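You operate a simulated robot arm through the tools that you are given. There is no shell and no other tool. Be economical: measure what you need, move in short steps, check, and stop when the job is done.

The job below is to be done with a simulated two-armed robot. You get a single attempt, and the scene is never put back.

TASK
Gauge the offcut; fit the divider of that size in the shallow carton.
Fine: take the offcut that lies on the bench top; put it back first; leave the other dividers standing.

It is judged by the outcome, as a careful person would: the job done as asked, and still so three seconds after it is handed in. It fails if anything else is knocked over, pushed out of place, dropped, spilled or broken.

THE ROBOT
Two 7-joint arms with fingered hands on one trunk, on a base that drives. Base frame: it is fixed to the floor where the robot stands at the start and does not move with it; the origin is under the middle of the robot, x ahead of it, y to its left, z up; the surface under the hand at the start is at about z = 850. Readings come in mm, rad, newtons and seconds.
The left shoulder is at the start at [70, 154, 1222], the right one opposite. With the tool pointing down near the work surface each hand reaches from about 100 to 860 mm from the robot's upright axis, wherever it stands, measured 20 degrees to its own side. Places, roughly: board offcut (8x16x4 cm) [500, 0, 900]; gauge anvil [500, 400, 900]; gauge display [700, 300, 900]; gauge knob [600, 400, 1000]; groove in the shallow carton [500, -400, 900]. Payload 3.9 kg a hand.
The TCP of each hand is the grasp point between the finger pads, 30 mm short of the fingertips. In the tool frame z runs along the fingers and y along their closing line. The gripper opens to 104 mm. The gripper's body begins 35 mm behind the TCP. The gripper is a hand of 4 fingers: y runs from the thumb to the fingers, the wrist lies at [-17, -104, -178] in the tool frame, and closing takes about 1.5 s.
Orientation is that of the tool frame in the base frame, as a unit quaternion [x, y, z, w]. With the fingers straight down and the wrist toward the robot, the tool's x, y and z point along [0, 1, 0], [1, 0, 0] and [0, 0, -1] of the base frame.

THE INTERFACE
- The arms move only by the tool send_rows. It takes "left_plan", "right_plan" or both (then of equal length, played together; a hand with none holds still); each is a list of rows, each a list of 7 numbers: the shift along the tool's x, y, z in mm, then the turn, a rotation vector about the tool's x, y, z in rad, then the gripper command, from -1 (fully open) to 1 (shut), values between in proportion. In form: [[dx, dy, dz, ax, ay, az, gripper], ...]. A call has 1 to 20 rows; each row is the pose to reach, as a shift and turn from the pose commanded when the call began, along the tool's axes at that moment. Each row takes 0.2 s and may step no farther than 50 mm and 0.15 rad from the row before; otherwise, or with a gripper value out of range, the whole call is refused. Where a pose cannot be reached the arm comes as near as it can. A force on the tool above 40 N (or 10 N above the force at the start of the call, whichever is more), or a blocked arm, ends the call early, and 0.2 s more pass. The fingers move at their own pace (about 72 mm/s each) and stop on an object; they squeeze with about 25 N. The grip force told is the motor's: it shows also when the fingers shut on nothing. Time passes only in rows, and 0.2 s behind the last, so rows that repeat a pose let the fingers close. The reply holds the time, the measured pose of the TCP, the force on the tool along the base axes, the opening and the grip force, in the units named above and with some noise, with the torque about the TCP (base axes, N m) and any sound that the robot's microphone picked up, and new pictures: "show" is both (left out), scene, wrist or none (wrist: the cameras of the hands that moved).
- Cameras (640 x 400 px; columns grow to the right, rows downward): "scene" is now at [134.2, 11.5, 1442.7]; the picture's right is [0.16, -0.99, 0.00], its down [-0.64, -0.10, -0.76] and it looks along [0.75, 0.12, -0.65] (base axes); focal length 242 px, centre (320, 200). "left" rides on the left gripper at [-66, -90, -126] in its tool frame; the picture's right is [-0.78, -0.30, 0.56], its down [0.57, -0.70, 0.42] and it looks along [0.27, 0.65, 0.71] (tool axes); focal length 275 px, centre (320, 200). "right" rides on the right gripper at [66, -90, -126] in its tool frame; the picture's right is [-0.78, 0.30, -0.56], its down [-0.57, -0.70, 0.42] and it looks along [-0.26, 0.65, 0.71] (tool axes); focal length 275 px, centre (320, 200). There is no depth. A picture from a camera that has moved, and an enlarged one, comes with that camera's place and axes in the base frame and with its lens.
- move_column(by): slides the trunk up (or, below 0, down) by that many mm; the arms and the scene camera ride with it, the base frame stays. It gives what a move gives, with no picture.
- roll_base(legs): drives the robot by 1 to 6 legs, each [ahead, turn to the left] in mm and rad, along the robot's own axes; the way and the turn of a leg run together, so that a leg with both is an arc; at most 1500 mm and 3.142 rad a leg. The arms and the cameras ride along, it lands a little off, and it stops where it bumps. It gives what a move gives, and a new picture of the scene camera.
- grasp_type(shape, hand): the hand has 4 fingers and takes this shape, open, in about a second: jaw (thumb against the fingers, like two jaws); tri (thumb and two fingers); tip (a fingertip pinch); poke (one finger out to press); point (the index stretched); flat (the hand flat); cup (the hand cupped); fist (a fist). The gripper value then closes the fingers along that shape, each until it touches; the sizes above hold for jaw. It gives what a move gives, with no picture.
- turn_head(pan, tilt): turns the head with the scene camera to pan (to the left, within 1.501 rad either way) and tilt (down, from -0.506 to 1.204), counted from straight ahead of the robot. It gives what a move gives, and a new picture of the scene camera.
- enlarge(camera, box): a new picture of the part [left, top, right, bottom] of that camera's present view, enlarged. It takes no simulated time.
- close_job(): hands the job in; it is judged then, once.

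Go step by step. Nothing tells you exact positions but the pictures and the camera data: compare them with the known pose of the tool, close in by small moves and look again before you grip or let go. The budget is 120 turns and 260 pictures, counting those below and the enlarged ones. Unless the task says otherwise, let go and move clear before handing in, and close with one line.

The tools are called after "Call:" as a command line: name --argument value ..., lists and objects as JSON in quotes. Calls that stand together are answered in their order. send_rows: Moves the arms, as the interface text tells. Its arguments: {"type":"object","properties":{"left_plan":{"type":"array","items":{"type":"array","items":{"type":"number"}}},"right_plan":{"type":"array","items":{"type":"array","items":{"type":"number"}}},"show":{"type":"string","enum":["both","scene","wrist","none"]}},"required":[]} The other tools are called the same way: move_column (by) slides the trunk up or down; grasp_type (shape, hand) gives the hand a shape; roll_base (legs) drives the base; turn_head (pan, tilt) turns the head that bears the scene camera; enlarge (camera, box) takes an enlarged picture of a part of a camera's view; close_job () hands the job in.

At the start:

```text
time: 0.0
left_eef_pos: [561.5, 226.9, 1232.0]
left_tool_rot: [0.707, 0.707, 0.0, 0.0]
left_force: [0.2, -0.3, 0.2]
left_moment: [-0.03, -0.03, 0.02]
left_finger_gap: 103.8
left_grasp_force: 0.1
left_shape: jaw
right_eef_pos: [571.4, -175.8, 1272.0]
right_tool_rot: [0.707, 0.707, 0.0, 0.001]
right_force: [-0.8, -0.4, 0.7]
right_moment: [-0.02, 0.0, 0.01]
right_finger_gap: 103.5
right_grasp_force: 0.1
right_shape: jaw
trunk travel left (down, up): [-675.0, 265.0]
robot x, y, heading: [-2.2, -0.8, 0.0]
head pan, tilt: [0.157, 0.707]
```

scene: 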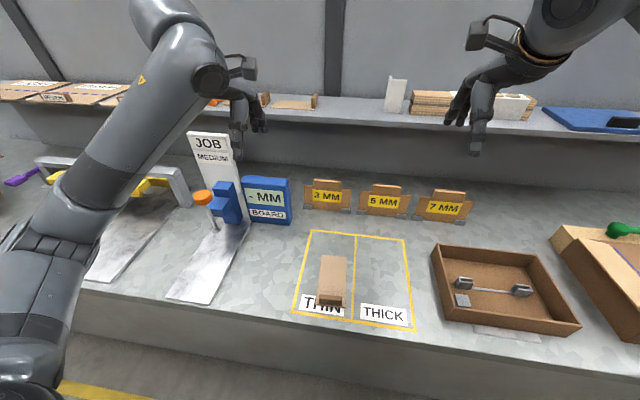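
right: 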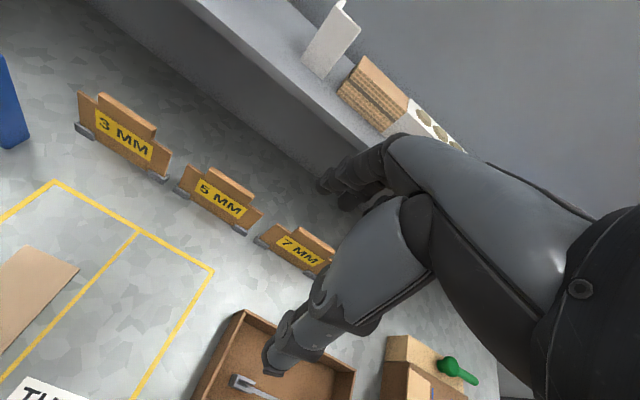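
left: 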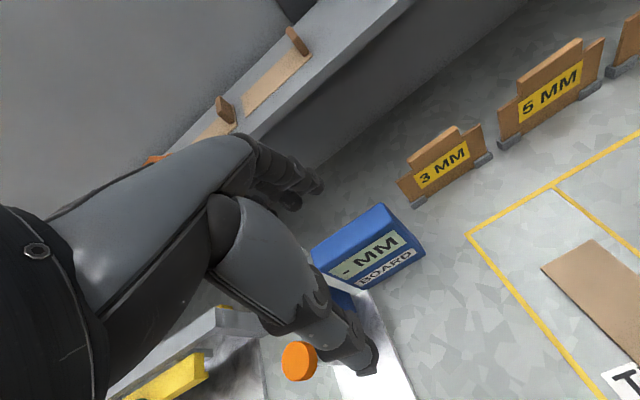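

I see the offcut in a yellow-lined area, the blue gauge to its left, three dividers at the back and a carton to the right. I'll look closer before moving.

Call:
enlarge --camera "scene" --box '[150, 120, 310, 320]'

Call:
enlarge --camera "scene" --box '[280, 160, 480, 340]'

Call:
enlarge --camera "scene" --box '[420, 200, 640, 350]'

```text
2.00 times, centred on (230, 220) of scene
camera zoom: at [134.2, 11.5, 1442.7], right [0.16, -0.99, 0.0], down [-0.64, -0.1, -0.76], along [0.75, 0.12, -0.65], focal length 484 px, centre (500, 160)
```

zoom: 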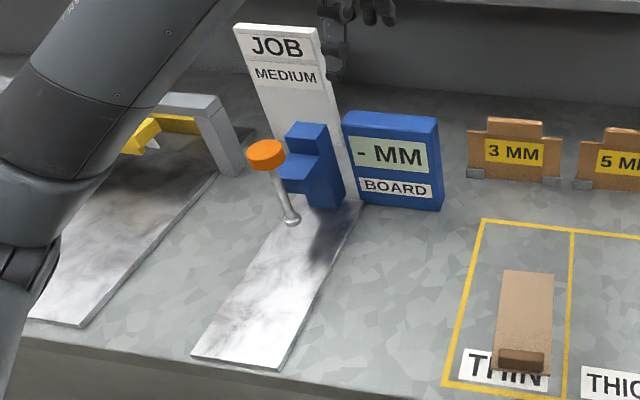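

```text
2.22 times, centred on (380, 250) of scene
camera zoom: at [134.2, 11.5, 1442.7], right [0.16, -0.99, 0.0], down [-0.64, -0.1, -0.76], along [0.75, 0.12, -0.65], focal length 538 px, centre (187, 89)
```

zoom: 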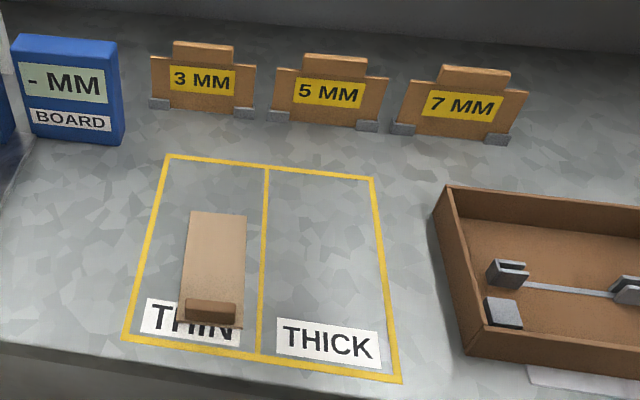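

```text
2.67 times, centred on (530, 275) of scene
camera zoom: at [134.2, 11.5, 1442.7], right [0.16, -0.99, 0.0], down [-0.64, -0.1, -0.76], along [0.75, 0.12, -0.65], focal length 646 px, centre (-240, 0)
```

zoom: 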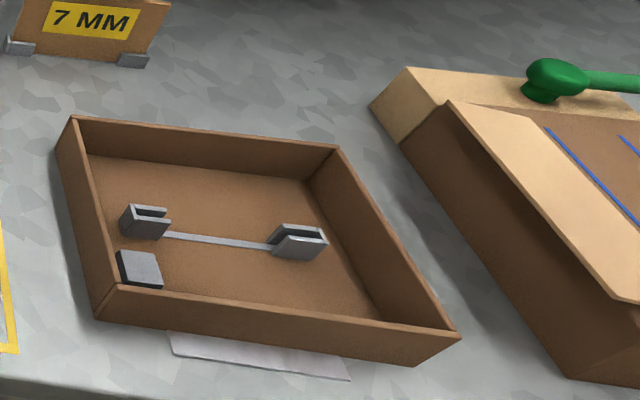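

The offcut is a thin plate about 80x160 with a grip block at its near end, around (420,30). I want a clearer view of the gauge, so I'll turn the head toward it and move the left hand up and aside.

Call:
turn_head --pan 0.6 --tilt 0.7

Call:
enlarge --camera "left" --box '[220, 180, 440, 400]'

```text
time: 0.9
left_eef_pos: [562.7, 227.8, 1232.4]
left_tool_rot: [0.707, 0.708, 0.0, 0.001]
left_force: [0.3, 0.1, -0.2]
left_moment: [-0.05, 0.03, 0.01]
left_finger_gap: 103.6
left_grasp_force: 0.2
left_shape: jaw
right_eef_pos: [571.5, -176.9, 1271.7]
right_tool_rot: [0.707, 0.707, 0.0, -0.001]
right_force: [0.5, -0.3, -0.8]
right_moment: [-0.01, 0.0, -0.02]
right_finger_gap: 103.5
right_grasp_force: 0.0
right_shape: jaw
trunk travel left (down, up): [-675.0, 265.0]
robot x, y, heading: [2.0, 1.4, 0.003]
head pan, tilt: [0.6, 0.7]
camera scene: at [120.7, 46.3, 1443.4], right [0.56, -0.83, 0.0], down [-0.53, -0.36, -0.76], along [0.63, 0.43, -0.64], focal length 242 px, centre (320, 200)
```

scene: 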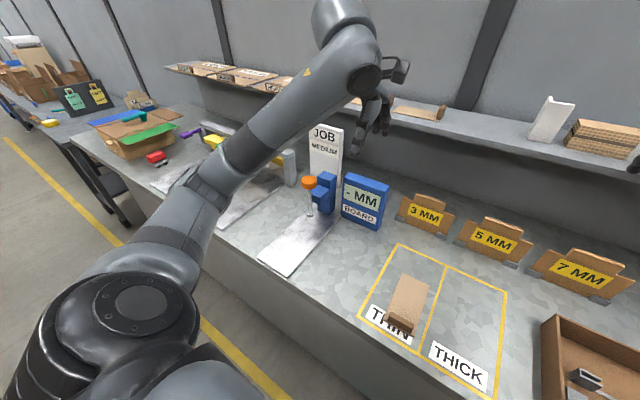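

```text
1.82 times, centred on (330, 290) of left
camera zoom: at [472.0, 161.2, 1358.8], right [-0.3, -0.78, -0.56], down [-0.7, 0.57, -0.42], along [0.65, 0.27, -0.71], focal length 500 px, centre (302, 36)
```

zoom: 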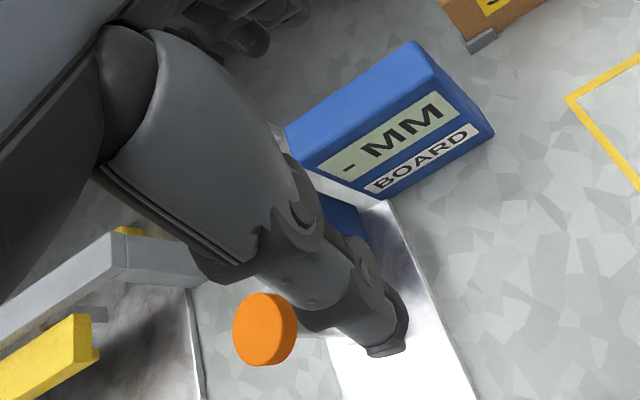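

The gauge column and knob are visible now. I'll zoom in on them.

Call:
enlarge --camera "scene" --box '[250, 110, 400, 280]'

Call:
enlarge --camera "scene" --box '[280, 155, 350, 225]'

Call:
enlarge --camera "scene" --box '[355, 240, 475, 350]'

```text
2.35 times, centred on (325, 195) of scene
camera zoom: at [120.7, 46.3, 1443.4], right [0.56, -0.83, 0.0], down [-0.53, -0.36, -0.76], along [0.63, 0.43, -0.64], focal length 570 px, centre (308, 212)
```

zoom: 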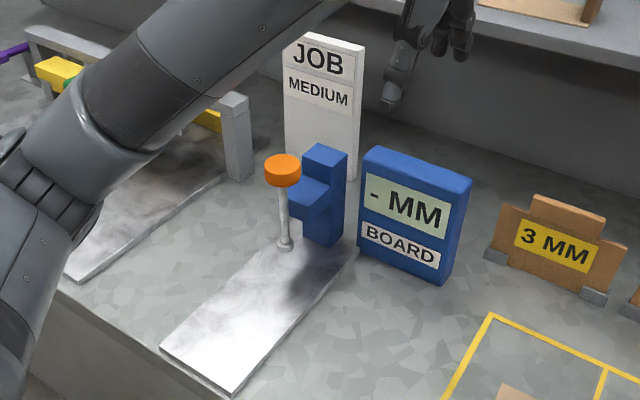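

```text
5.71 times, centred on (315, 190) of scene
camera zoom: at [120.7, 46.3, 1443.4], right [0.56, -0.83, 0.0], down [-0.53, -0.36, -0.76], along [0.63, 0.43, -0.64], focal length 1383 px, centre (349, 257)
```

zoom: 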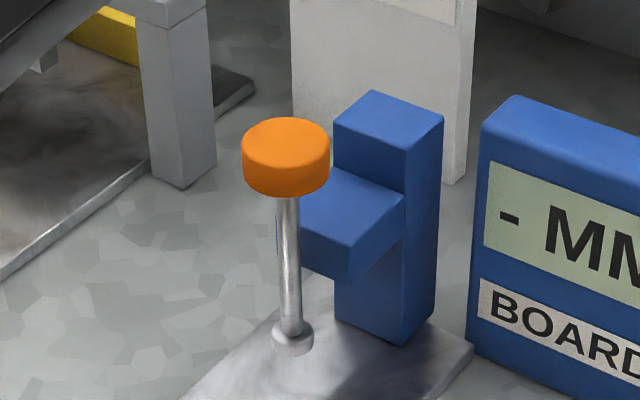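

```text
3.64 times, centred on (415, 295) of scene
camera zoom: at [120.7, 46.3, 1443.4], right [0.56, -0.83, 0.0], down [-0.53, -0.36, -0.76], along [0.63, 0.43, -0.64], focal length 880 px, centre (-26, -146)
```

zoom: 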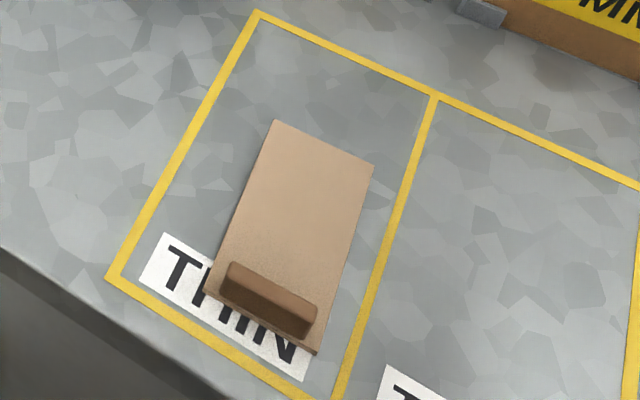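

The plunger foot seems to hang about 50 mm above the anvil, with the knob near (562,386,1053); the offcut grip block is near (428,33). I'll bring the left hand above the offcut block for a wrist view.

Call:
send_rows --left_plan '[[-25, -17, 27, 0, 0, 0, -1], [-49, -34, 55, 0, 0, 0, -1], [-73, -51, 83, 0, 0, 0, -1], [-98, -68, 110, 0, 0, 0, -1], [-122, -85, 138, 0, 0, 0, -1], [-146, -102, 166, 0, 0, 0, -1], [-171, -119, 200, 0, 0, 0, -1], [-195, -135, 222, 0, 0, 0, -1], [-195, -135, 222, 0, 0, 0, -1]]' --show "both"

Call:
turn_head --pan 0.3 --tilt 0.85

```text
time: 2.9
left_eef_pos: [426.1, 32.5, 1010.6]
left_tool_rot: [0.707, 0.707, 0.0, 0.0]
left_force: [0.4, -0.5, -0.4]
left_moment: [-0.01, 0.0, 0.01]
left_finger_gap: 103.8
left_grasp_force: 0.0
left_shape: jaw
right_eef_pos: [571.4, -175.2, 1271.8]
right_tool_rot: [0.707, 0.707, -0.001, 0.001]
right_force: [-0.5, 0.1, -0.2]
right_moment: [-0.01, 0.01, 0.02]
right_finger_gap: 103.7
right_grasp_force: 0.1
right_shape: jaw
trunk travel left (down, up): [-675.0, 265.0]
robot x, y, heading: [1.2, 1.7, -0.0]
head pan, tilt: [0.6, 0.7]
camera scene: at [120.8, 46.8, 1443.3], right [0.56, -0.83, 0.0], down [-0.53, -0.36, -0.76], along [0.63, 0.43, -0.64], focal length 242 px, centre (320, 200)
camera left: at [335.9, -32.5, 1135.6], right [-0.3, -0.78, -0.56], down [-0.7, 0.57, -0.42], along [0.65, 0.26, -0.71], focal length 275 px, centre (320, 200)
```

scene: 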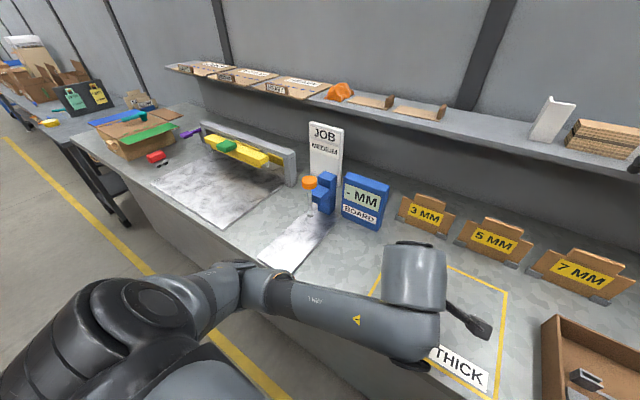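
left: 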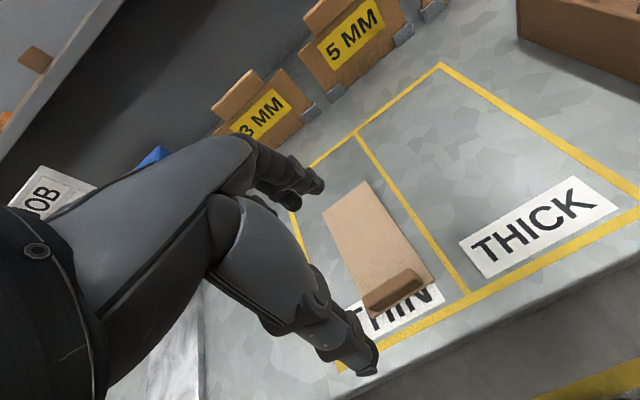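

```text
time: 3.7
left_eef_pos: [426.6, 33.7, 1009.7]
left_tool_rot: [0.707, 0.707, 0.0, -0.001]
left_force: [-0.8, -0.4, 0.2]
left_moment: [-0.02, -0.01, -0.02]
left_finger_gap: 103.7
left_grasp_force: 0.1
left_shape: jaw
right_eef_pos: [570.7, -175.7, 1270.9]
right_tool_rot: [0.707, 0.707, 0.0, 0.0]
right_force: [-0.1, 0.2, -0.3]
right_moment: [-0.02, -0.02, -0.03]
right_finger_gap: 103.4
right_grasp_force: 0.0
right_shape: jaw
trunk travel left (down, up): [-675.0, 265.0]
robot x, y, heading: [-1.3, -1.2, -0.001]
head pan, tilt: [0.3, 0.85]
camera scene: at [125.1, 21.4, 1431.1], right [0.3, -0.96, 0.0], down [-0.72, -0.22, -0.66], along [0.63, 0.2, -0.75], focal length 242 px, centre (320, 200)
```

scene: 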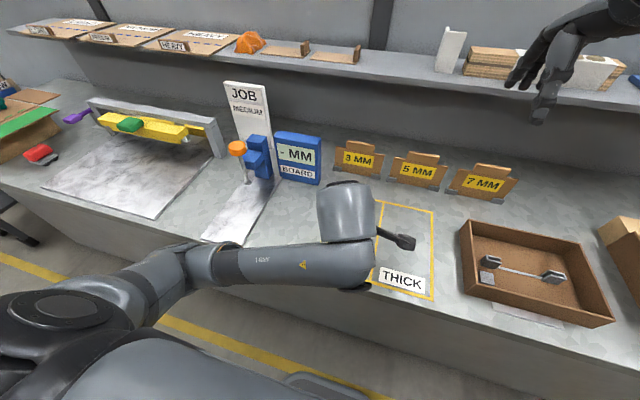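

The block is clear in the left wrist view. I'll enlarge it to measure.

Call:
enlarge --camera "left" --box '[310, 170, 470, 330]'

```text
2.50 times, centred on (390, 250) of left
camera zoom: at [336.0, -32.6, 1135.8], right [-0.3, -0.78, -0.56], down [-0.7, 0.57, -0.42], along [0.65, 0.27, -0.71], focal length 688 px, centre (145, 75)
```

zoom: 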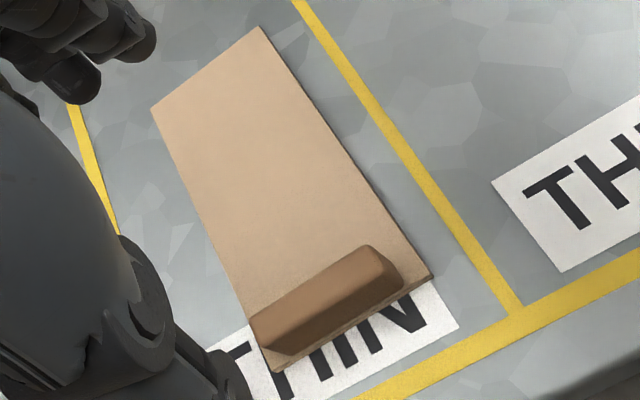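

The block centre is about (428,34), yawed about 0.045 rad, with its top near z 890. I'll lower to TCP z≈905 and check before closing.

Call:
send_rows --left_plan '[[1, 1, 35, 0, 0, -0.02, -1], [1, 1, 70, 0, 0, -0.045, -1], [1, 1, 100, 0, 0, -0.045, -1], [1, 1, 106, 0, 0, -0.045, -1]]' --show "wrist"

Call:
enlarge --camera "left" --box '[240, 140, 440, 390]'

```text
time: 4.7
left_eef_pos: [427.8, 34.1, 904.5]
left_tool_rot: [0.691, 0.723, 0.0, -0.001]
left_force: [0.2, -1.5, 0.8]
left_moment: [-0.01, -0.03, 0.0]
left_finger_gap: 103.8
left_grasp_force: 0.0
left_shape: jaw
right_eef_pos: [571.0, -176.5, 1272.7]
right_tool_rot: [0.707, 0.707, 0.0, 0.0]
right_force: [0.0, 0.2, -0.3]
right_moment: [0.0, 0.05, -0.04]
right_finger_gap: 103.9
right_grasp_force: 0.0
right_shape: jaw
trunk travel left (down, up): [-675.0, 265.0]
robot x, y, heading: [1.6, 1.1, -0.001]
head pan, tilt: [0.3, 0.85]
camera left: at [340.4, -36.8, 1029.9], right [-0.26, -0.79, -0.56], down [-0.73, 0.54, -0.42], along [0.64, 0.29, -0.71], focal length 275 px, centre (320, 200)
```

left: 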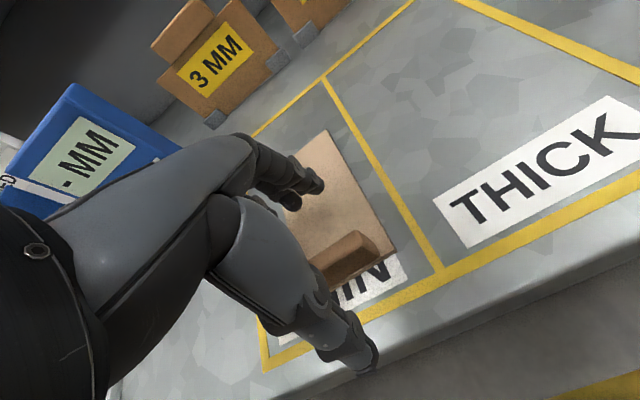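

```text
1.60 times, centred on (340, 265) of left
camera zoom: at [340.4, -36.8, 1029.9], right [-0.26, -0.79, -0.56], down [-0.73, 0.54, -0.42], along [0.64, 0.29, -0.71], focal length 440 px, centre (288, 96)
```

zoom: 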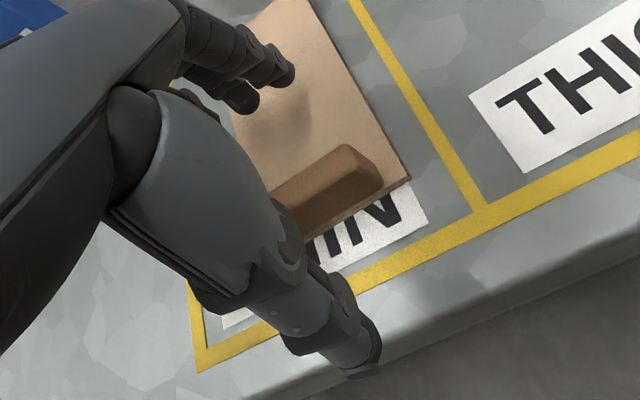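

The fingers straddle the block correctly. I'll go down 10 mm more and close.

Call:
send_rows --left_plan '[[0, 0, 5, 0, 0, 0, -1], [0, 0, 10, 0, 0, 0, -1], [0, 0, 10, 0, 0, 0, -0.3], [0, 0, 10, 0, 0, 0, 0.3], [0, 0, 10, 0, 0, 0, 1], [0, 0, 10, 0, 0, 0, 1], [0, 0, 10, 0, 0, 0, 1], [0, 0, 10, 0, 0, 0, 1], [0, 0, 10, 0, 0, 0, 1], [0, 0, 10, 0, 0, 0, 1]]' --show "wrist"

Call:
enlarge --camera "left" --box '[240, 140, 440, 390]'

```text
time: 6.9
left_eef_pos: [428.3, 32.4, 893.1]
left_tool_rot: [0.69, 0.723, 0.0, 0.0]
left_force: [-0.9, 0.0, 0.9]
left_moment: [-0.04, -0.07, 0.0]
left_finger_gap: 7.6
left_grasp_force: 25.0
left_shape: jaw
right_eef_pos: [569.9, -174.8, 1271.7]
right_tool_rot: [0.707, 0.707, 0.0, 0.0]
right_force: [-1.0, 0.2, 0.4]
right_moment: [0.03, 0.03, 0.0]
right_finger_gap: 103.7
right_grasp_force: 0.1
right_shape: jaw
trunk travel left (down, up): [-675.0, 265.0]
robot x, y, heading: [-1.8, 1.5, -0.004]
head pan, tilt: [0.3, 0.85]
camera left: at [340.5, -36.8, 1020.4], right [-0.26, -0.79, -0.56], down [-0.73, 0.54, -0.42], along [0.64, 0.29, -0.71], focal length 275 px, centre (320, 200)
```

left: 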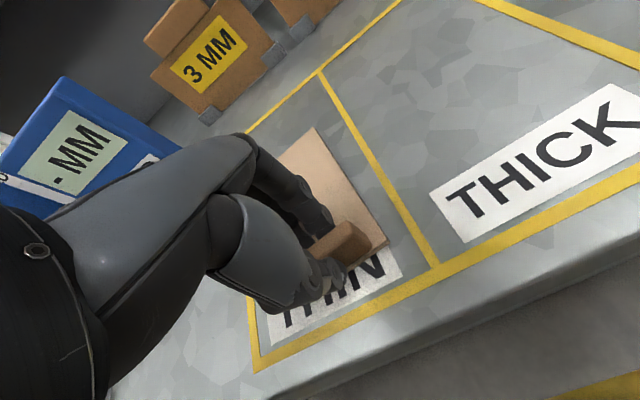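

```text
1.60 times, centred on (340, 265) of left
camera zoom: at [340.5, -36.8, 1020.4], right [-0.26, -0.79, -0.56], down [-0.73, 0.54, -0.42], along [0.64, 0.29, -0.71], focal length 440 px, centre (288, 96)
```

zoom: 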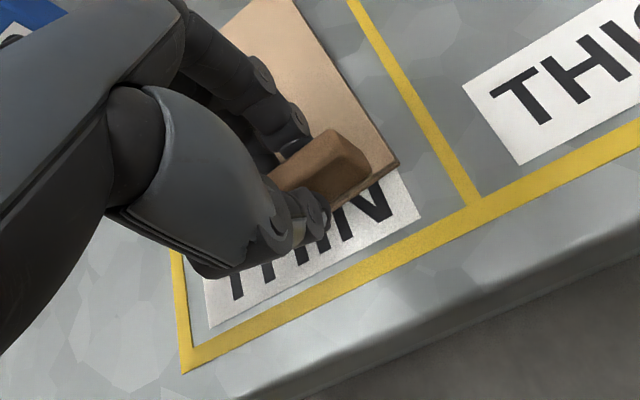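

The fingers hold the block (gap 7.6, 25 N). I'll lift 60 mm and check the hold.

Call:
send_rows --left_plan '[[0, 0, -10, 0, 0, 0, 1], [0, 0, -30, 0, 0, 0, 1], [0, 0, -60, 0, 0, 0, 1], [0, 0, -60, 0, 0, 0, 1]]' --show "both"

```text
time: 7.9
left_eef_pos: [428.0, 33.2, 954.7]
left_tool_rot: [0.691, 0.723, 0.0, -0.001]
left_force: [0.3, 0.5, -0.7]
left_moment: [0.03, 0.01, 0.02]
left_finger_gap: 7.4
left_grasp_force: 25.3
left_shape: jaw
right_eef_pos: [569.7, -174.4, 1272.4]
right_tool_rot: [0.707, 0.707, 0.0, 0.0]
right_force: [-0.8, 0.1, 0.5]
right_moment: [-0.02, -0.01, -0.01]
right_finger_gap: 103.6
right_grasp_force: 0.1
right_shape: jaw
trunk travel left (down, up): [-675.0, 265.0]
robot x, y, heading: [0.0, 0.4, -0.003]
head pan, tilt: [0.3, 0.85]
camera scene: at [125.3, 21.7, 1431.1], right [0.3, -0.96, 0.0], down [-0.72, -0.22, -0.66], along [0.63, 0.2, -0.75], focal length 242 px, centre (320, 200)
camera left: at [340.8, -36.6, 1080.7], right [-0.26, -0.79, -0.56], down [-0.73, 0.54, -0.42], along [0.64, 0.29, -0.71], focal length 275 px, centre (320, 200)
```

scene: 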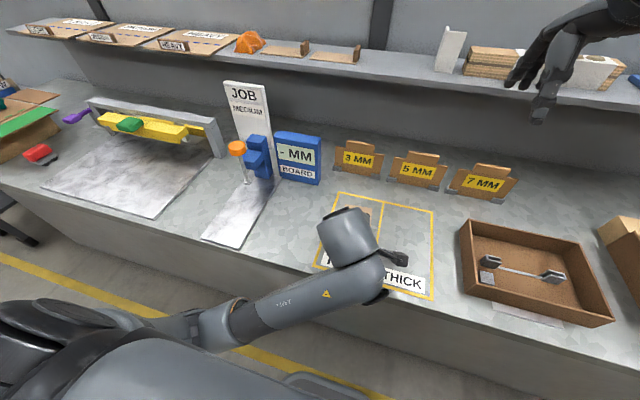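
left: 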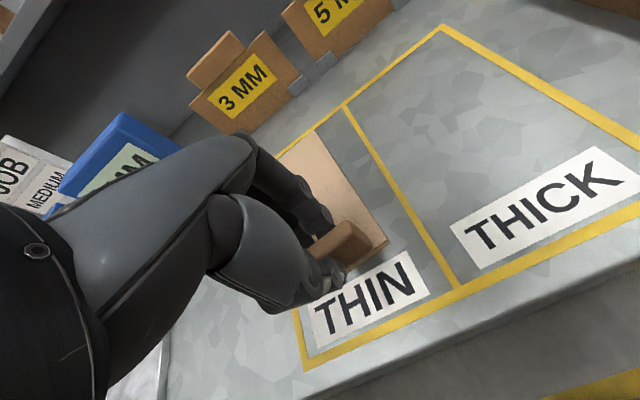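

The offcut is held and level. I'll carry it to in front of the gauge, short of the plunger, and look.

Call:
send_rows --left_plan '[[45, -6, 0, 0, 0, 0.006, 1], [90, -12, 0, 0, 0, 0.012, 1], [135, -18, 0, 0, 0, 0.018, 1], [180, -23, 0, 0, 0, 0.025, 1], [225, -28, 0, 0, 0, 0.03, 1], [270, -34, 0, 0, 0, 0.036, 1], [315, -38, 0, 0, 0, 0.045, 1], [355, -42, 0, 0, 0, 0.045, 1], [355, -42, 10, 0, 0, 0.045, 1]]' --show "both"

Call:
enlarge --camera "left" --box '[80, 0, 480, 250]'

Call:
enlarge --camera "scene" --box '[180, 120, 320, 280]'

```text
time: 9.1
left_eef_pos: [392.1, 297.1, 951.5]
left_tool_rot: [0.716, 0.69, 0.064, -0.086]
left_force: [0.7, 0.5, -0.3]
left_moment: [-0.02, 0.01, 0.03]
left_finger_gap: 7.4
left_grasp_force: 25.2
left_shape: jaw
left hand out of reach, approached as far as the arm can: row 5, 6
right_eef_pos: [571.9, -171.8, 1271.8]
right_tool_rot: [0.707, 0.708, -0.001, 0.0]
right_force: [0.3, -0.2, 0.8]
right_moment: [-0.05, 0.02, 0.01]
right_finger_gap: 103.9
right_grasp_force: 0.0
right_shape: jaw
trunk travel left (down, up): [-675.0, 265.0]
robot x, y, heading: [1.9, 2.9, 0.002]
head pan, tilt: [0.3, 0.85]
stopped in row 6 (left hand): the arm was blocked; the commanded pose is now the measured one
camera scene: at [126.9, 26.1, 1430.8], right [0.3, -0.96, 0.0], down [-0.72, -0.22, -0.66], along [0.63, 0.19, -0.75], focal length 242 px, centre (320, 200)
camera left: at [302.4, 208.0, 1064.0], right [-0.34, -0.63, -0.7], down [-0.69, 0.67, -0.27], along [0.64, 0.39, -0.66], focal length 275 px, centre (320, 200)
```

scene: 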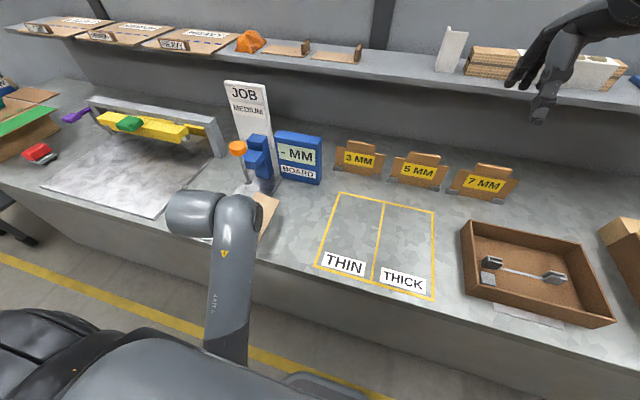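
left: 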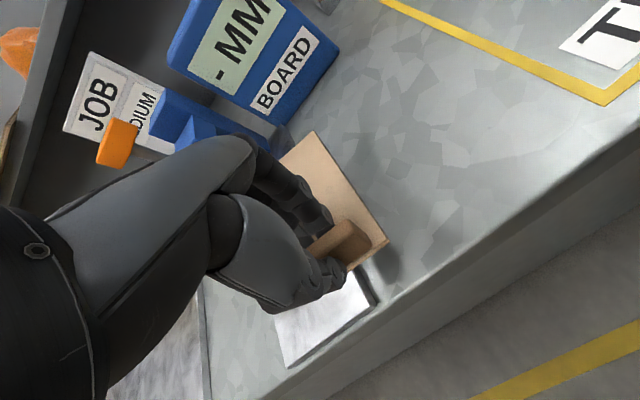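

```text
1.60 times, centred on (280, 125) of left
camera zoom: at [302.4, 208.0, 1064.0], right [-0.34, -0.63, -0.7], down [-0.69, 0.67, -0.27], along [0.64, 0.39, -0.66], focal length 440 px, centre (384, 320)
```

zoom: 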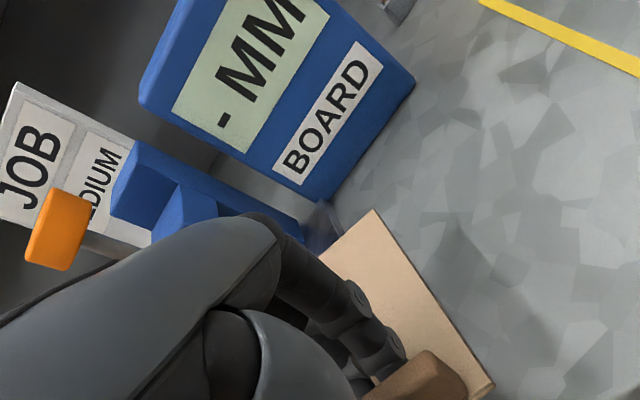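

```text
2.50 times, centred on (250, 200) of scene
camera zoom: at [126.9, 26.1, 1430.8], right [0.3, -0.96, 0.0], down [-0.72, -0.22, -0.66], along [0.63, 0.19, -0.75], focal length 605 px, centre (495, 200)
```

zoom: 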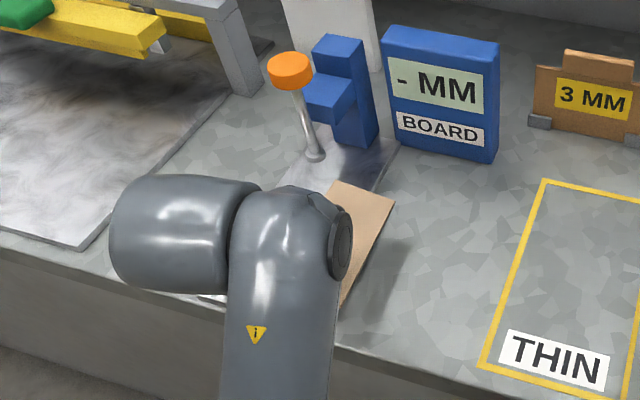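

The arm couldn't keep its attitude this close in and tilted. I'll lift, level the hand with a slight outward yaw and move it further forward before going left.

Call:
send_rows --left_plan '[[2, 15, -25, -0.002, -0.043, -0.047, 1], [4, 30, -50, -0.004, -0.086, -0.094, 1], [6, 45, -75, -0.006, -0.129, -0.141, 1], [7, 60, -100, -0.008, -0.172, -0.188, 1], [9, 76, -124, -0.01, -0.215, -0.236, 1], [9, 76, -124, -0.01, -0.215, -0.236, 1]]' --show "scene"

```text
time: 10.5
left_eef_pos: [469.4, 272.3, 1074.2]
left_tool_rot: [0.633, 0.774, 0.002, 0.0]
left_force: [-0.1, -1.5, -0.7]
left_moment: [0.01, 0.0, -0.02]
left_finger_gap: 7.4
left_grasp_force: 24.7
left_shape: jaw
right_eef_pos: [570.3, -175.9, 1272.0]
right_tool_rot: [0.708, 0.707, 0.0, 0.0]
right_force: [-0.1, 0.3, 0.1]
right_moment: [-0.03, -0.02, 0.0]
right_finger_gap: 103.6
right_grasp_force: 0.0
right_shape: jaw
trunk travel left (down, up): [-675.0, 265.0]
robot x, y, heading: [-2.0, -0.8, -0.006]
head pan, tilt: [0.3, 0.85]
camera scene: at [124.6, 21.1, 1431.2], right [0.29, -0.96, 0.0], down [-0.72, -0.22, -0.66], along [0.63, 0.19, -0.75], focal length 242 px, centre (320, 200)
```

scene: 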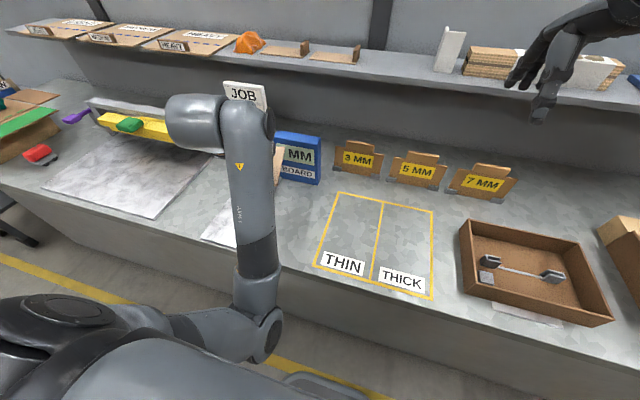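

The hand is level again, but the elbow is tucked near the torso. I'll back the base 170 mm to give the arm more room.

Call:
roll_base --legs '[[-170, 0]]'

```text
time: 12.0
left_eef_pos: [300.4, 272.2, 1073.6]
left_tool_rot: [0.633, 0.775, 0.001, -0.001]
left_force: [0.1, 0.6, 0.6]
left_moment: [0.02, 0.01, -0.02]
left_finger_gap: 7.7
left_grasp_force: 25.5
left_shape: jaw
right_eef_pos: [403.2, -177.1, 1270.1]
right_tool_rot: [0.708, 0.707, -0.001, -0.001]
right_force: [-0.1, 0.1, 1.5]
right_moment: [0.02, 0.0, 0.05]
right_finger_gap: 103.5
right_grasp_force: 0.1
right_shape: jaw
trunk travel left (down, up): [-675.0, 265.0]
robot x, y, heading: [-169.5, 1.6, 0.002]
head pan, tilt: [0.3, 0.85]
camera scene: at [-43.7, 21.4, 1430.8], right [0.29, -0.96, 0.0], down [-0.72, -0.22, -0.66], along [0.63, 0.19, -0.75], focal length 242 px, centre (320, 200)
```

scene: 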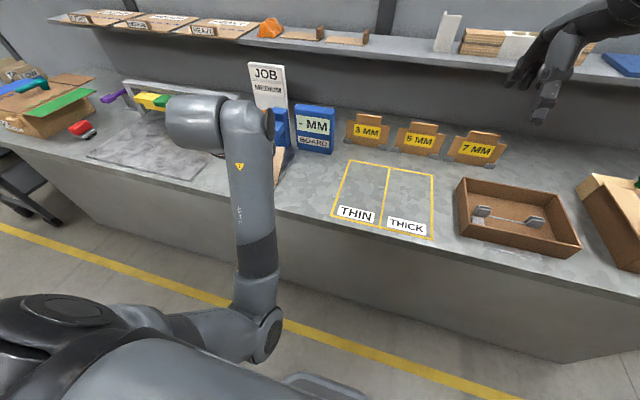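

Now I'll move the arm toward (390,386,965), short of the plunger.

Call:
send_rows --left_plan '[[16, 19, 18, 0, 0, 0.02, 1], [32, 38, 36, 0, 0, 0.04, 1], [48, 56, 55, 0, 0, 0.06, 1], [64, 74, 73, 0, 0, 0.08, 1], [80, 92, 91, 0, 0, 0.1, 1], [94, 111, 109, 0, 0, 0.1, 1], [94, 111, 109, 0, 0, 0.1, 1]]' --show "both"

```text
time: 13.6
left_eef_pos: [389.8, 387.5, 965.7]
left_tool_rot: [0.671, 0.741, 0.002, 0.001]
left_force: [0.4, 0.0, -0.1]
left_moment: [-0.04, 0.01, 0.04]
left_finger_gap: 7.6
left_grasp_force: 24.6
left_shape: jaw
right_eef_pos: [399.4, -176.2, 1271.6]
right_tool_rot: [0.708, 0.706, 0.0, -0.001]
right_force: [0.2, -0.5, -0.1]
right_moment: [0.02, -0.01, -0.03]
right_finger_gap: 103.6
right_grasp_force: 0.0
right_shape: jaw
trunk travel left (down, up): [-675.0, 265.0]
robot x, y, heading: [-174.1, -2.2, -0.004]
head pan, tilt: [0.3, 0.85]
camera scene: at [-45.9, 21.1, 1431.1], right [0.29, -0.96, 0.0], down [-0.72, -0.22, -0.66], along [0.63, 0.19, -0.75], focal length 242 px, centre (320, 200)
camera left: at [305.0, 311.5, 1090.9], right [-0.22, -0.8, -0.56], down [-0.75, 0.5, -0.42], along [0.62, 0.33, -0.71], focal length 275 px, centre (320, 200)
```

scene: 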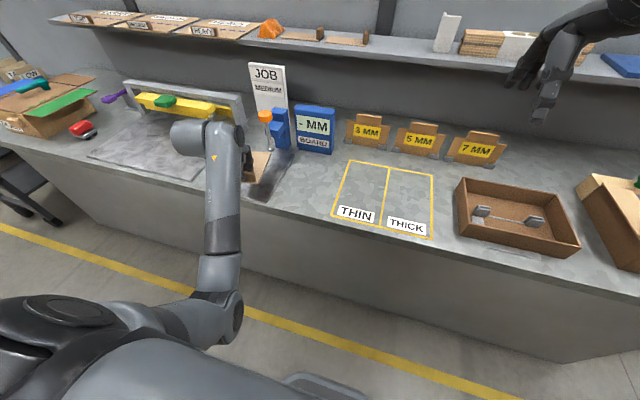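
left: 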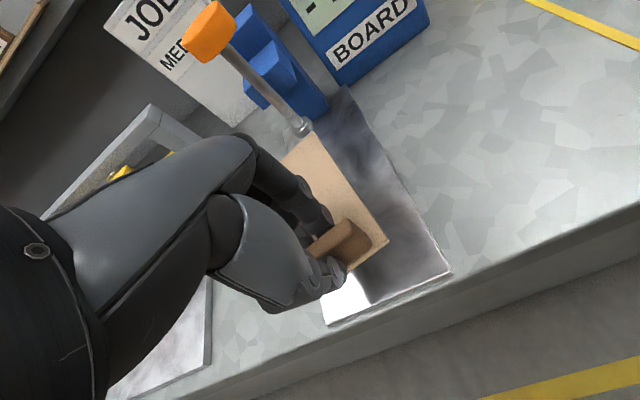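

Reachable now. I'll zoom to measure the plunger foot and anvil.

Call:
enlarge --camera "left" --box '[170, 0, 330, 150]'

Call:
enlarge --camera "scene" --box '[230, 90, 310, 200]'

```text
2.67 times, centred on (250, 75) of left
camera zoom: at [305.0, 311.5, 1090.9], right [-0.22, -0.8, -0.56], down [-0.75, 0.5, -0.42], along [0.62, 0.33, -0.71], focal length 734 px, centre (507, 533)
```

zoom: 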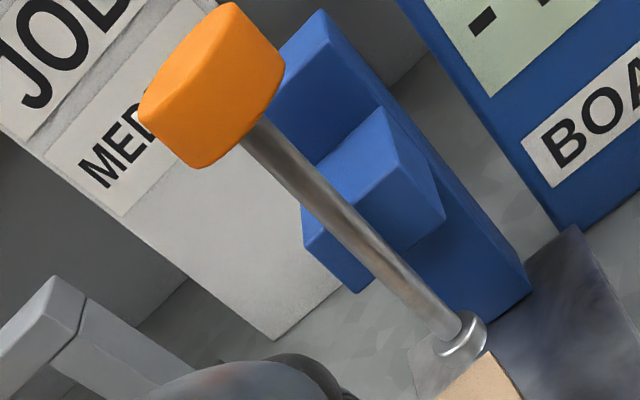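

```text
3.64 times, centred on (270, 145) of scene
camera zoom: at [-45.9, 21.1, 1431.1], right [0.29, -0.96, 0.0], down [-0.72, -0.22, -0.66], along [0.63, 0.19, -0.75], focal length 880 px, centre (502, 400)
```

zoom: 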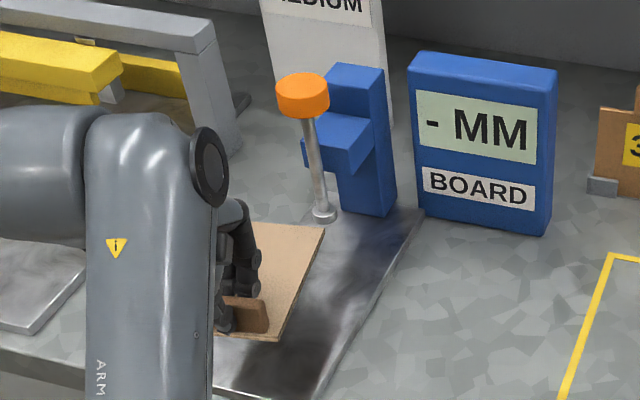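

The plunger foot is at about (582,394) with its bottom near z 898, and the anvil spans y 330–449. I'll lower in front of it, then check with a look before sliding the plate under.

Call:
send_rows --left_plan '[[0, 0, 20, 0, 0, 0.02, 1], [0, 0, 40, 0, 0, 0.04, 1], [0, 0, 48, 0, 0, 0.05, 1], [-2, 20, 48, 0, 0, 0.05, 1], [-2, 20, 48, 0, 0, 0.05, 1]]' --show "wrist"

Call:
enlarge --camera "left" --box '[200, 0, 400, 200]'

Call:
enlarge --camera "scene" --box '[230, 90, 310, 200]'

```text
time: 14.8
left_eef_pos: [409.7, 385.4, 917.4]
left_tool_rot: [0.69, 0.724, 0.003, -0.002]
left_force: [-0.1, 0.8, 0.0]
left_moment: [0.0, -0.03, -0.02]
left_finger_gap: 7.3
left_grasp_force: 25.7
left_shape: jaw
right_eef_pos: [399.0, -176.5, 1272.2]
right_tool_rot: [0.708, 0.706, 0.0, -0.001]
right_force: [-0.1, -0.6, 0.4]
right_moment: [0.02, -0.01, 0.02]
right_finger_gap: 104.0
right_grasp_force: 0.1
right_shape: jaw
trunk travel left (down, up): [-675.0, 265.0]
robot x, y, heading: [-172.0, -1.2, -0.006]
head pan, tilt: [0.3, 0.85]
camera left: at [321.6, 315.4, 1043.2], right [-0.26, -0.79, -0.56], down [-0.73, 0.54, -0.42], along [0.64, 0.3, -0.71], focal length 275 px, centre (320, 200)
```

left: 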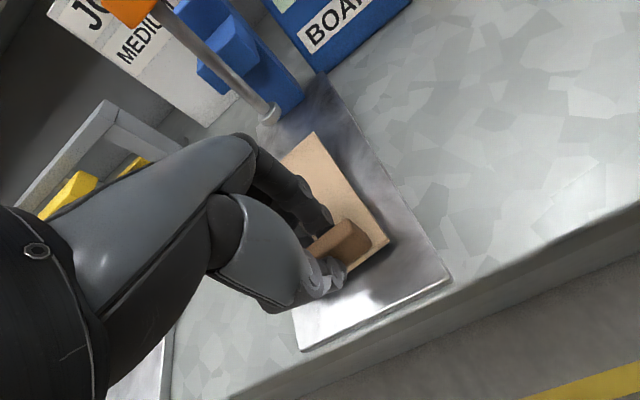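

```text
2.00 times, centred on (300, 100) of left
camera zoom: at [321.6, 315.4, 1043.2], right [-0.26, -0.79, -0.56], down [-0.73, 0.54, -0.42], along [0.64, 0.3, -0.71], focal length 551 px, centre (360, 400)
```

zoom: 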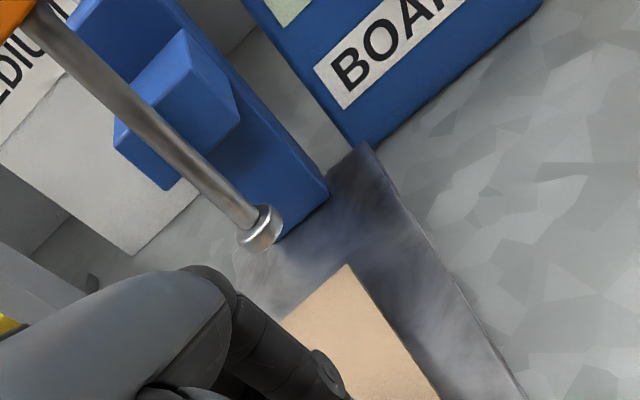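

```text
3.64 times, centred on (270, 145) of scene
camera zoom: at [-46.3, 21.4, 1431.1], right [0.29, -0.96, 0.0], down [-0.72, -0.22, -0.66], along [0.63, 0.19, -0.75], focal length 880 px, centre (502, 400)
```

zoom: 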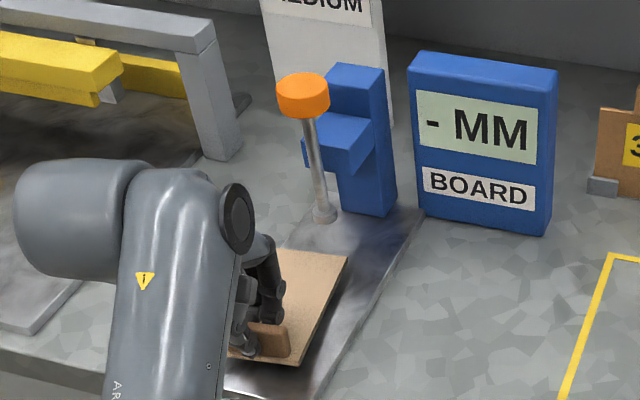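

The plate is clear above the anvil. I'll lower another 7 mm and slide forward in steps under the foot.

Call:
send_rows --left_plan '[[0, 0, 4, 0, 0, 0, 1], [0, 0, 7, 0, 0, 0, 1], [1, 10, 7, 0, 0, 0, 1], [3, 20, 7, 0, 0, 0, 1], [4, 30, 7, 0, 0, 0, 1], [4, 30, 7, 0, 0, 0, 1]]' --show "wrist"

Call:
enlarge --camera "left" --box '[200, 0, 400, 200]'

Call:
enlarge --camera "scene" --box '[230, 90, 310, 200]'

```text
time: 16.2
left_eef_pos: [439.1, 392.2, 910.5]
left_tool_rot: [0.69, 0.724, 0.003, 0.001]
left_force: [-0.7, -0.4, -1.2]
left_moment: [0.02, -0.03, 0.0]
left_finger_gap: 7.3
left_grasp_force: 24.9
left_shape: jaw
right_eef_pos: [400.0, -176.5, 1272.0]
right_tool_rot: [0.708, 0.706, -0.001, -0.001]
right_force: [0.1, 0.8, -0.1]
right_moment: [0.02, 0.04, 0.03]
right_finger_gap: 103.8
right_grasp_force: 0.0
right_shape: jaw
trunk travel left (down, up): [-675.0, 265.0]
robot x, y, heading: [-170.7, 0.5, -0.005]
head pan, tilt: [0.3, 0.85]
camera left: at [351.9, 320.9, 1036.3], right [-0.26, -0.79, -0.56], down [-0.73, 0.54, -0.42], along [0.64, 0.3, -0.71], focal length 275 px, centre (320, 200)
```

left: 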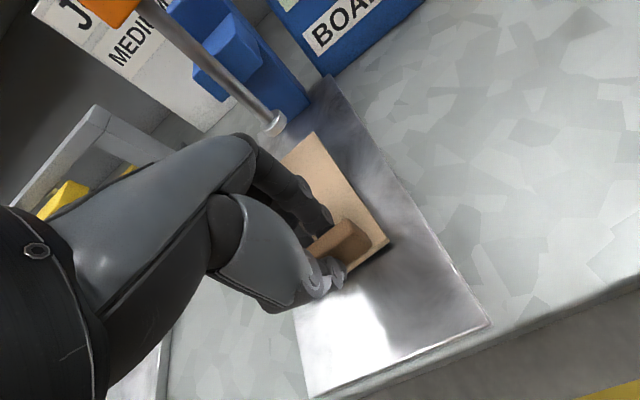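

```text
2.00 times, centred on (300, 100) of left
camera zoom: at [351.9, 320.9, 1036.3], right [-0.26, -0.79, -0.56], down [-0.73, 0.54, -0.42], along [0.64, 0.3, -0.71], focal length 551 px, centre (360, 400)
```

zoom: 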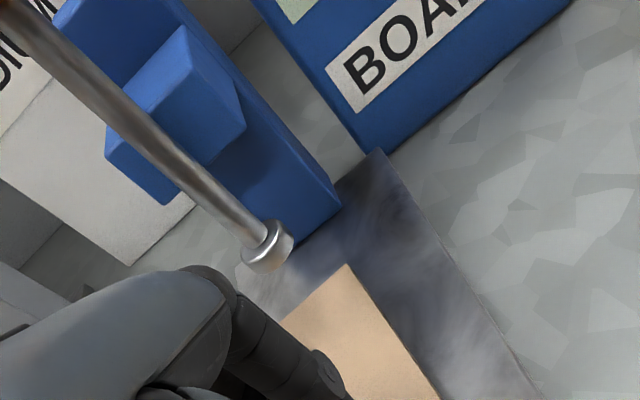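

```text
3.64 times, centred on (270, 145) of scene
camera zoom: at [-45.8, 21.5, 1431.1], right [0.29, -0.96, 0.0], down [-0.72, -0.22, -0.66], along [0.63, 0.19, -0.75], focal length 880 px, centre (502, 400)
```

zoom: 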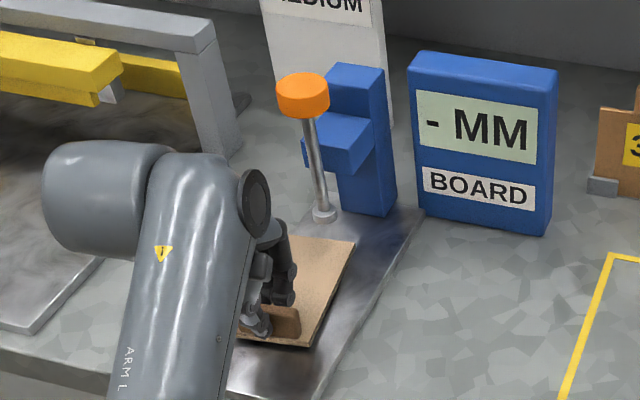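

The plate tip is about at the foot, well below it. I'll slide 28 mm further.

Call:
send_rows --left_plan '[[-1, 10, 0, 0, 0, 0, 1], [-1, 20, 0, 0, 0, 0, 1], [-1, 29, 0, 0, 0, 0, 1], [-1, 29, 0, 0, 0, 0, 1]]' --show "wrist"

Call:
enlarge --camera "left" --box '[200, 0, 400, 200]'

Call:
enlarge --camera "scene" --box '[230, 90, 310, 200]'

```text
time: 17.2
left_eef_pos: [468.3, 391.7, 910.7]
left_tool_rot: [0.69, 0.724, 0.002, -0.001]
left_force: [0.9, -0.2, 0.0]
left_moment: [-0.04, 0.03, 0.0]
left_finger_gap: 7.6
left_grasp_force: 25.0
left_shape: jaw
right_eef_pos: [400.4, -175.8, 1270.2]
right_tool_rot: [0.708, 0.706, -0.001, -0.001]
right_force: [0.8, -0.6, -0.8]
right_moment: [-0.01, 0.0, -0.01]
right_finger_gap: 103.8
right_grasp_force: 0.1
right_shape: jaw
trunk travel left (down, up): [-675.0, 265.0]
robot x, y, heading: [-170.1, 0.8, -0.006]
head pan, tilt: [0.3, 0.85]
camera left: at [381.0, 321.7, 1036.3], right [-0.26, -0.79, -0.56], down [-0.73, 0.54, -0.42], along [0.64, 0.3, -0.71], focal length 275 px, centre (320, 200)
```

left: 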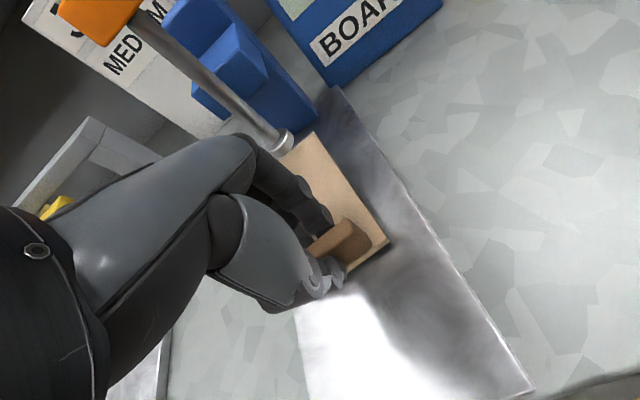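

```text
2.00 times, centred on (300, 100) of left
camera zoom: at [381.0, 321.7, 1036.3], right [-0.26, -0.79, -0.56], down [-0.73, 0.54, -0.42], along [0.64, 0.3, -0.71], focal length 551 px, centre (360, 400)
```

zoom: 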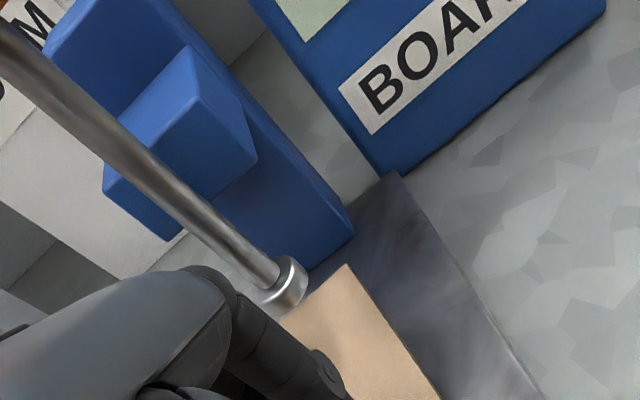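

```text
3.64 times, centred on (270, 145) of scene
camera zoom: at [-45.9, 21.6, 1431.1], right [0.29, -0.96, 0.0], down [-0.72, -0.22, -0.66], along [0.63, 0.19, -0.75], focal length 880 px, centre (502, 400)
```

zoom: 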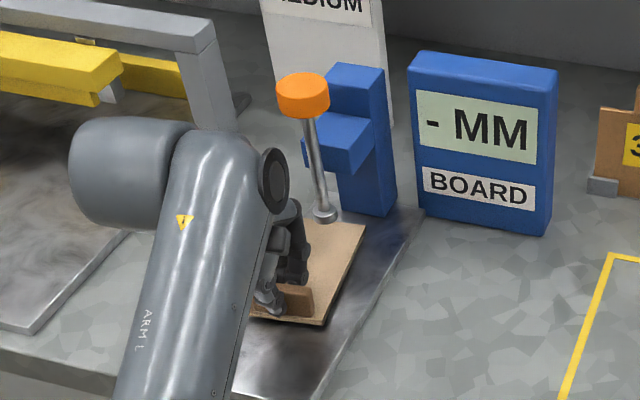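

The foot overhangs the plate's far end. I'll slide 10 mm more for margin, then lower gently to the anvil.

Call:
send_rows --left_plan '[[0, 10, 0, 0, 0, 0, 1], [0, 10, 2, 0, 0, 0, 1], [0, 10, 4, 0, 0, 0, 1], [0, 10, 6, 0, 0, 0, 1], [0, 10, 6, 0, 0, 0, 1]]' --show "none"

```text
time: 18.4
left_eef_pos: [478.6, 392.6, 904.9]
left_tool_rot: [0.689, 0.725, 0.003, 0.0]
left_force: [0.8, 0.0, 2.2]
left_moment: [0.01, -0.04, 0.03]
left_finger_gap: 7.5
left_grasp_force: 25.1
left_shape: jaw
right_eef_pos: [399.2, -176.7, 1271.6]
right_tool_rot: [0.707, 0.707, 0.0, 0.0]
right_force: [0.5, 0.5, 0.2]
right_moment: [-0.02, 0.0, 0.01]
right_finger_gap: 104.0
right_grasp_force: 0.0
right_shape: jaw
trunk travel left (down, up): [-675.0, 265.0]
robot x, y, heading: [-170.2, -2.0, -0.004]
head pan, tilt: [0.3, 0.85]
```

A first trace of contact. I'll lower in 1 mm rows.

Call:
send_rows --left_plan '[[0, 0, 1, 0, 0, 0, 1], [0, 0, 2, 0, 0, 0, 1], [0, 0, 2, 0, 0, 0, 1]]' --show "wrist"

Call:
enlarge --camera "left" --box '[200, 50, 440, 290]'

Call:
enlarge --camera "scene" --box '[230, 90, 310, 200]'

```text
time: 19.2
left_eef_pos: [477.6, 392.2, 904.4]
left_tool_rot: [0.688, 0.725, 0.004, 0.001]
left_force: [1.2, 2.4, 10.5]
left_moment: [0.02, -0.09, -0.03]
left_finger_gap: 7.7
left_grasp_force: 24.9
left_shape: jaw
right_eef_pos: [398.3, -177.9, 1271.6]
right_tool_rot: [0.708, 0.706, 0.0, -0.001]
right_force: [0.2, -0.6, -0.6]
right_moment: [0.02, 0.01, -0.05]
right_finger_gap: 103.7
right_grasp_force: 0.0
right_shape: jaw
trunk travel left (down, up): [-675.0, 265.0]
robot x, y, heading: [-173.3, -2.6, -0.002]
head pan, tilt: [0.3, 0.85]
camera left: at [390.0, 321.9, 1030.1], right [-0.25, -0.79, -0.56], down [-0.73, 0.54, -0.43], along [0.64, 0.3, -0.71], focal length 275 px, centre (320, 200)
```

left: 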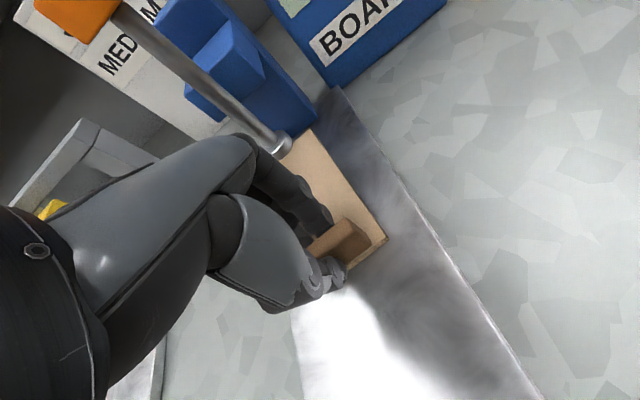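

```text
1.67 times, centred on (320, 170) of left
camera zoom: at [390.0, 321.9, 1030.1], right [-0.25, -0.79, -0.56], down [-0.73, 0.54, -0.43], along [0.64, 0.3, -0.71], focal length 459 px, centre (320, 250)
```

zoom: 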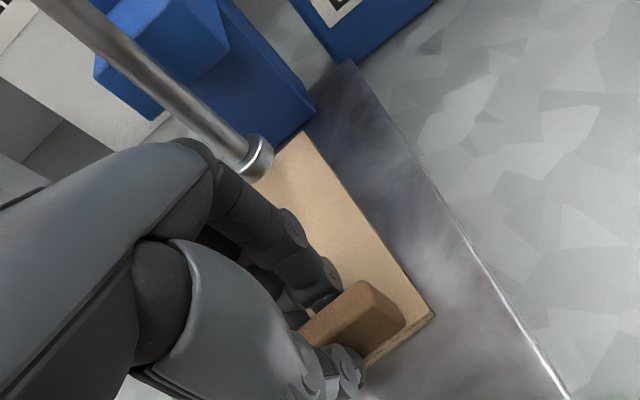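

```text
3.64 times, centred on (270, 145) of scene
camera zoom: at [-47.3, 20.8, 1431.3], right [0.29, -0.96, 0.0], down [-0.72, -0.22, -0.66], along [0.63, 0.2, -0.75], focal length 880 px, centre (502, 400)
```

zoom: 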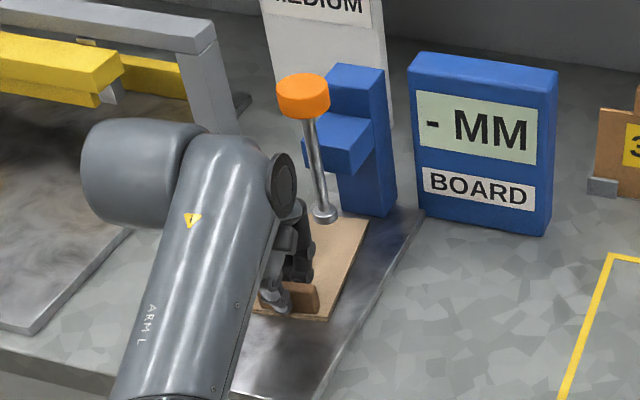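

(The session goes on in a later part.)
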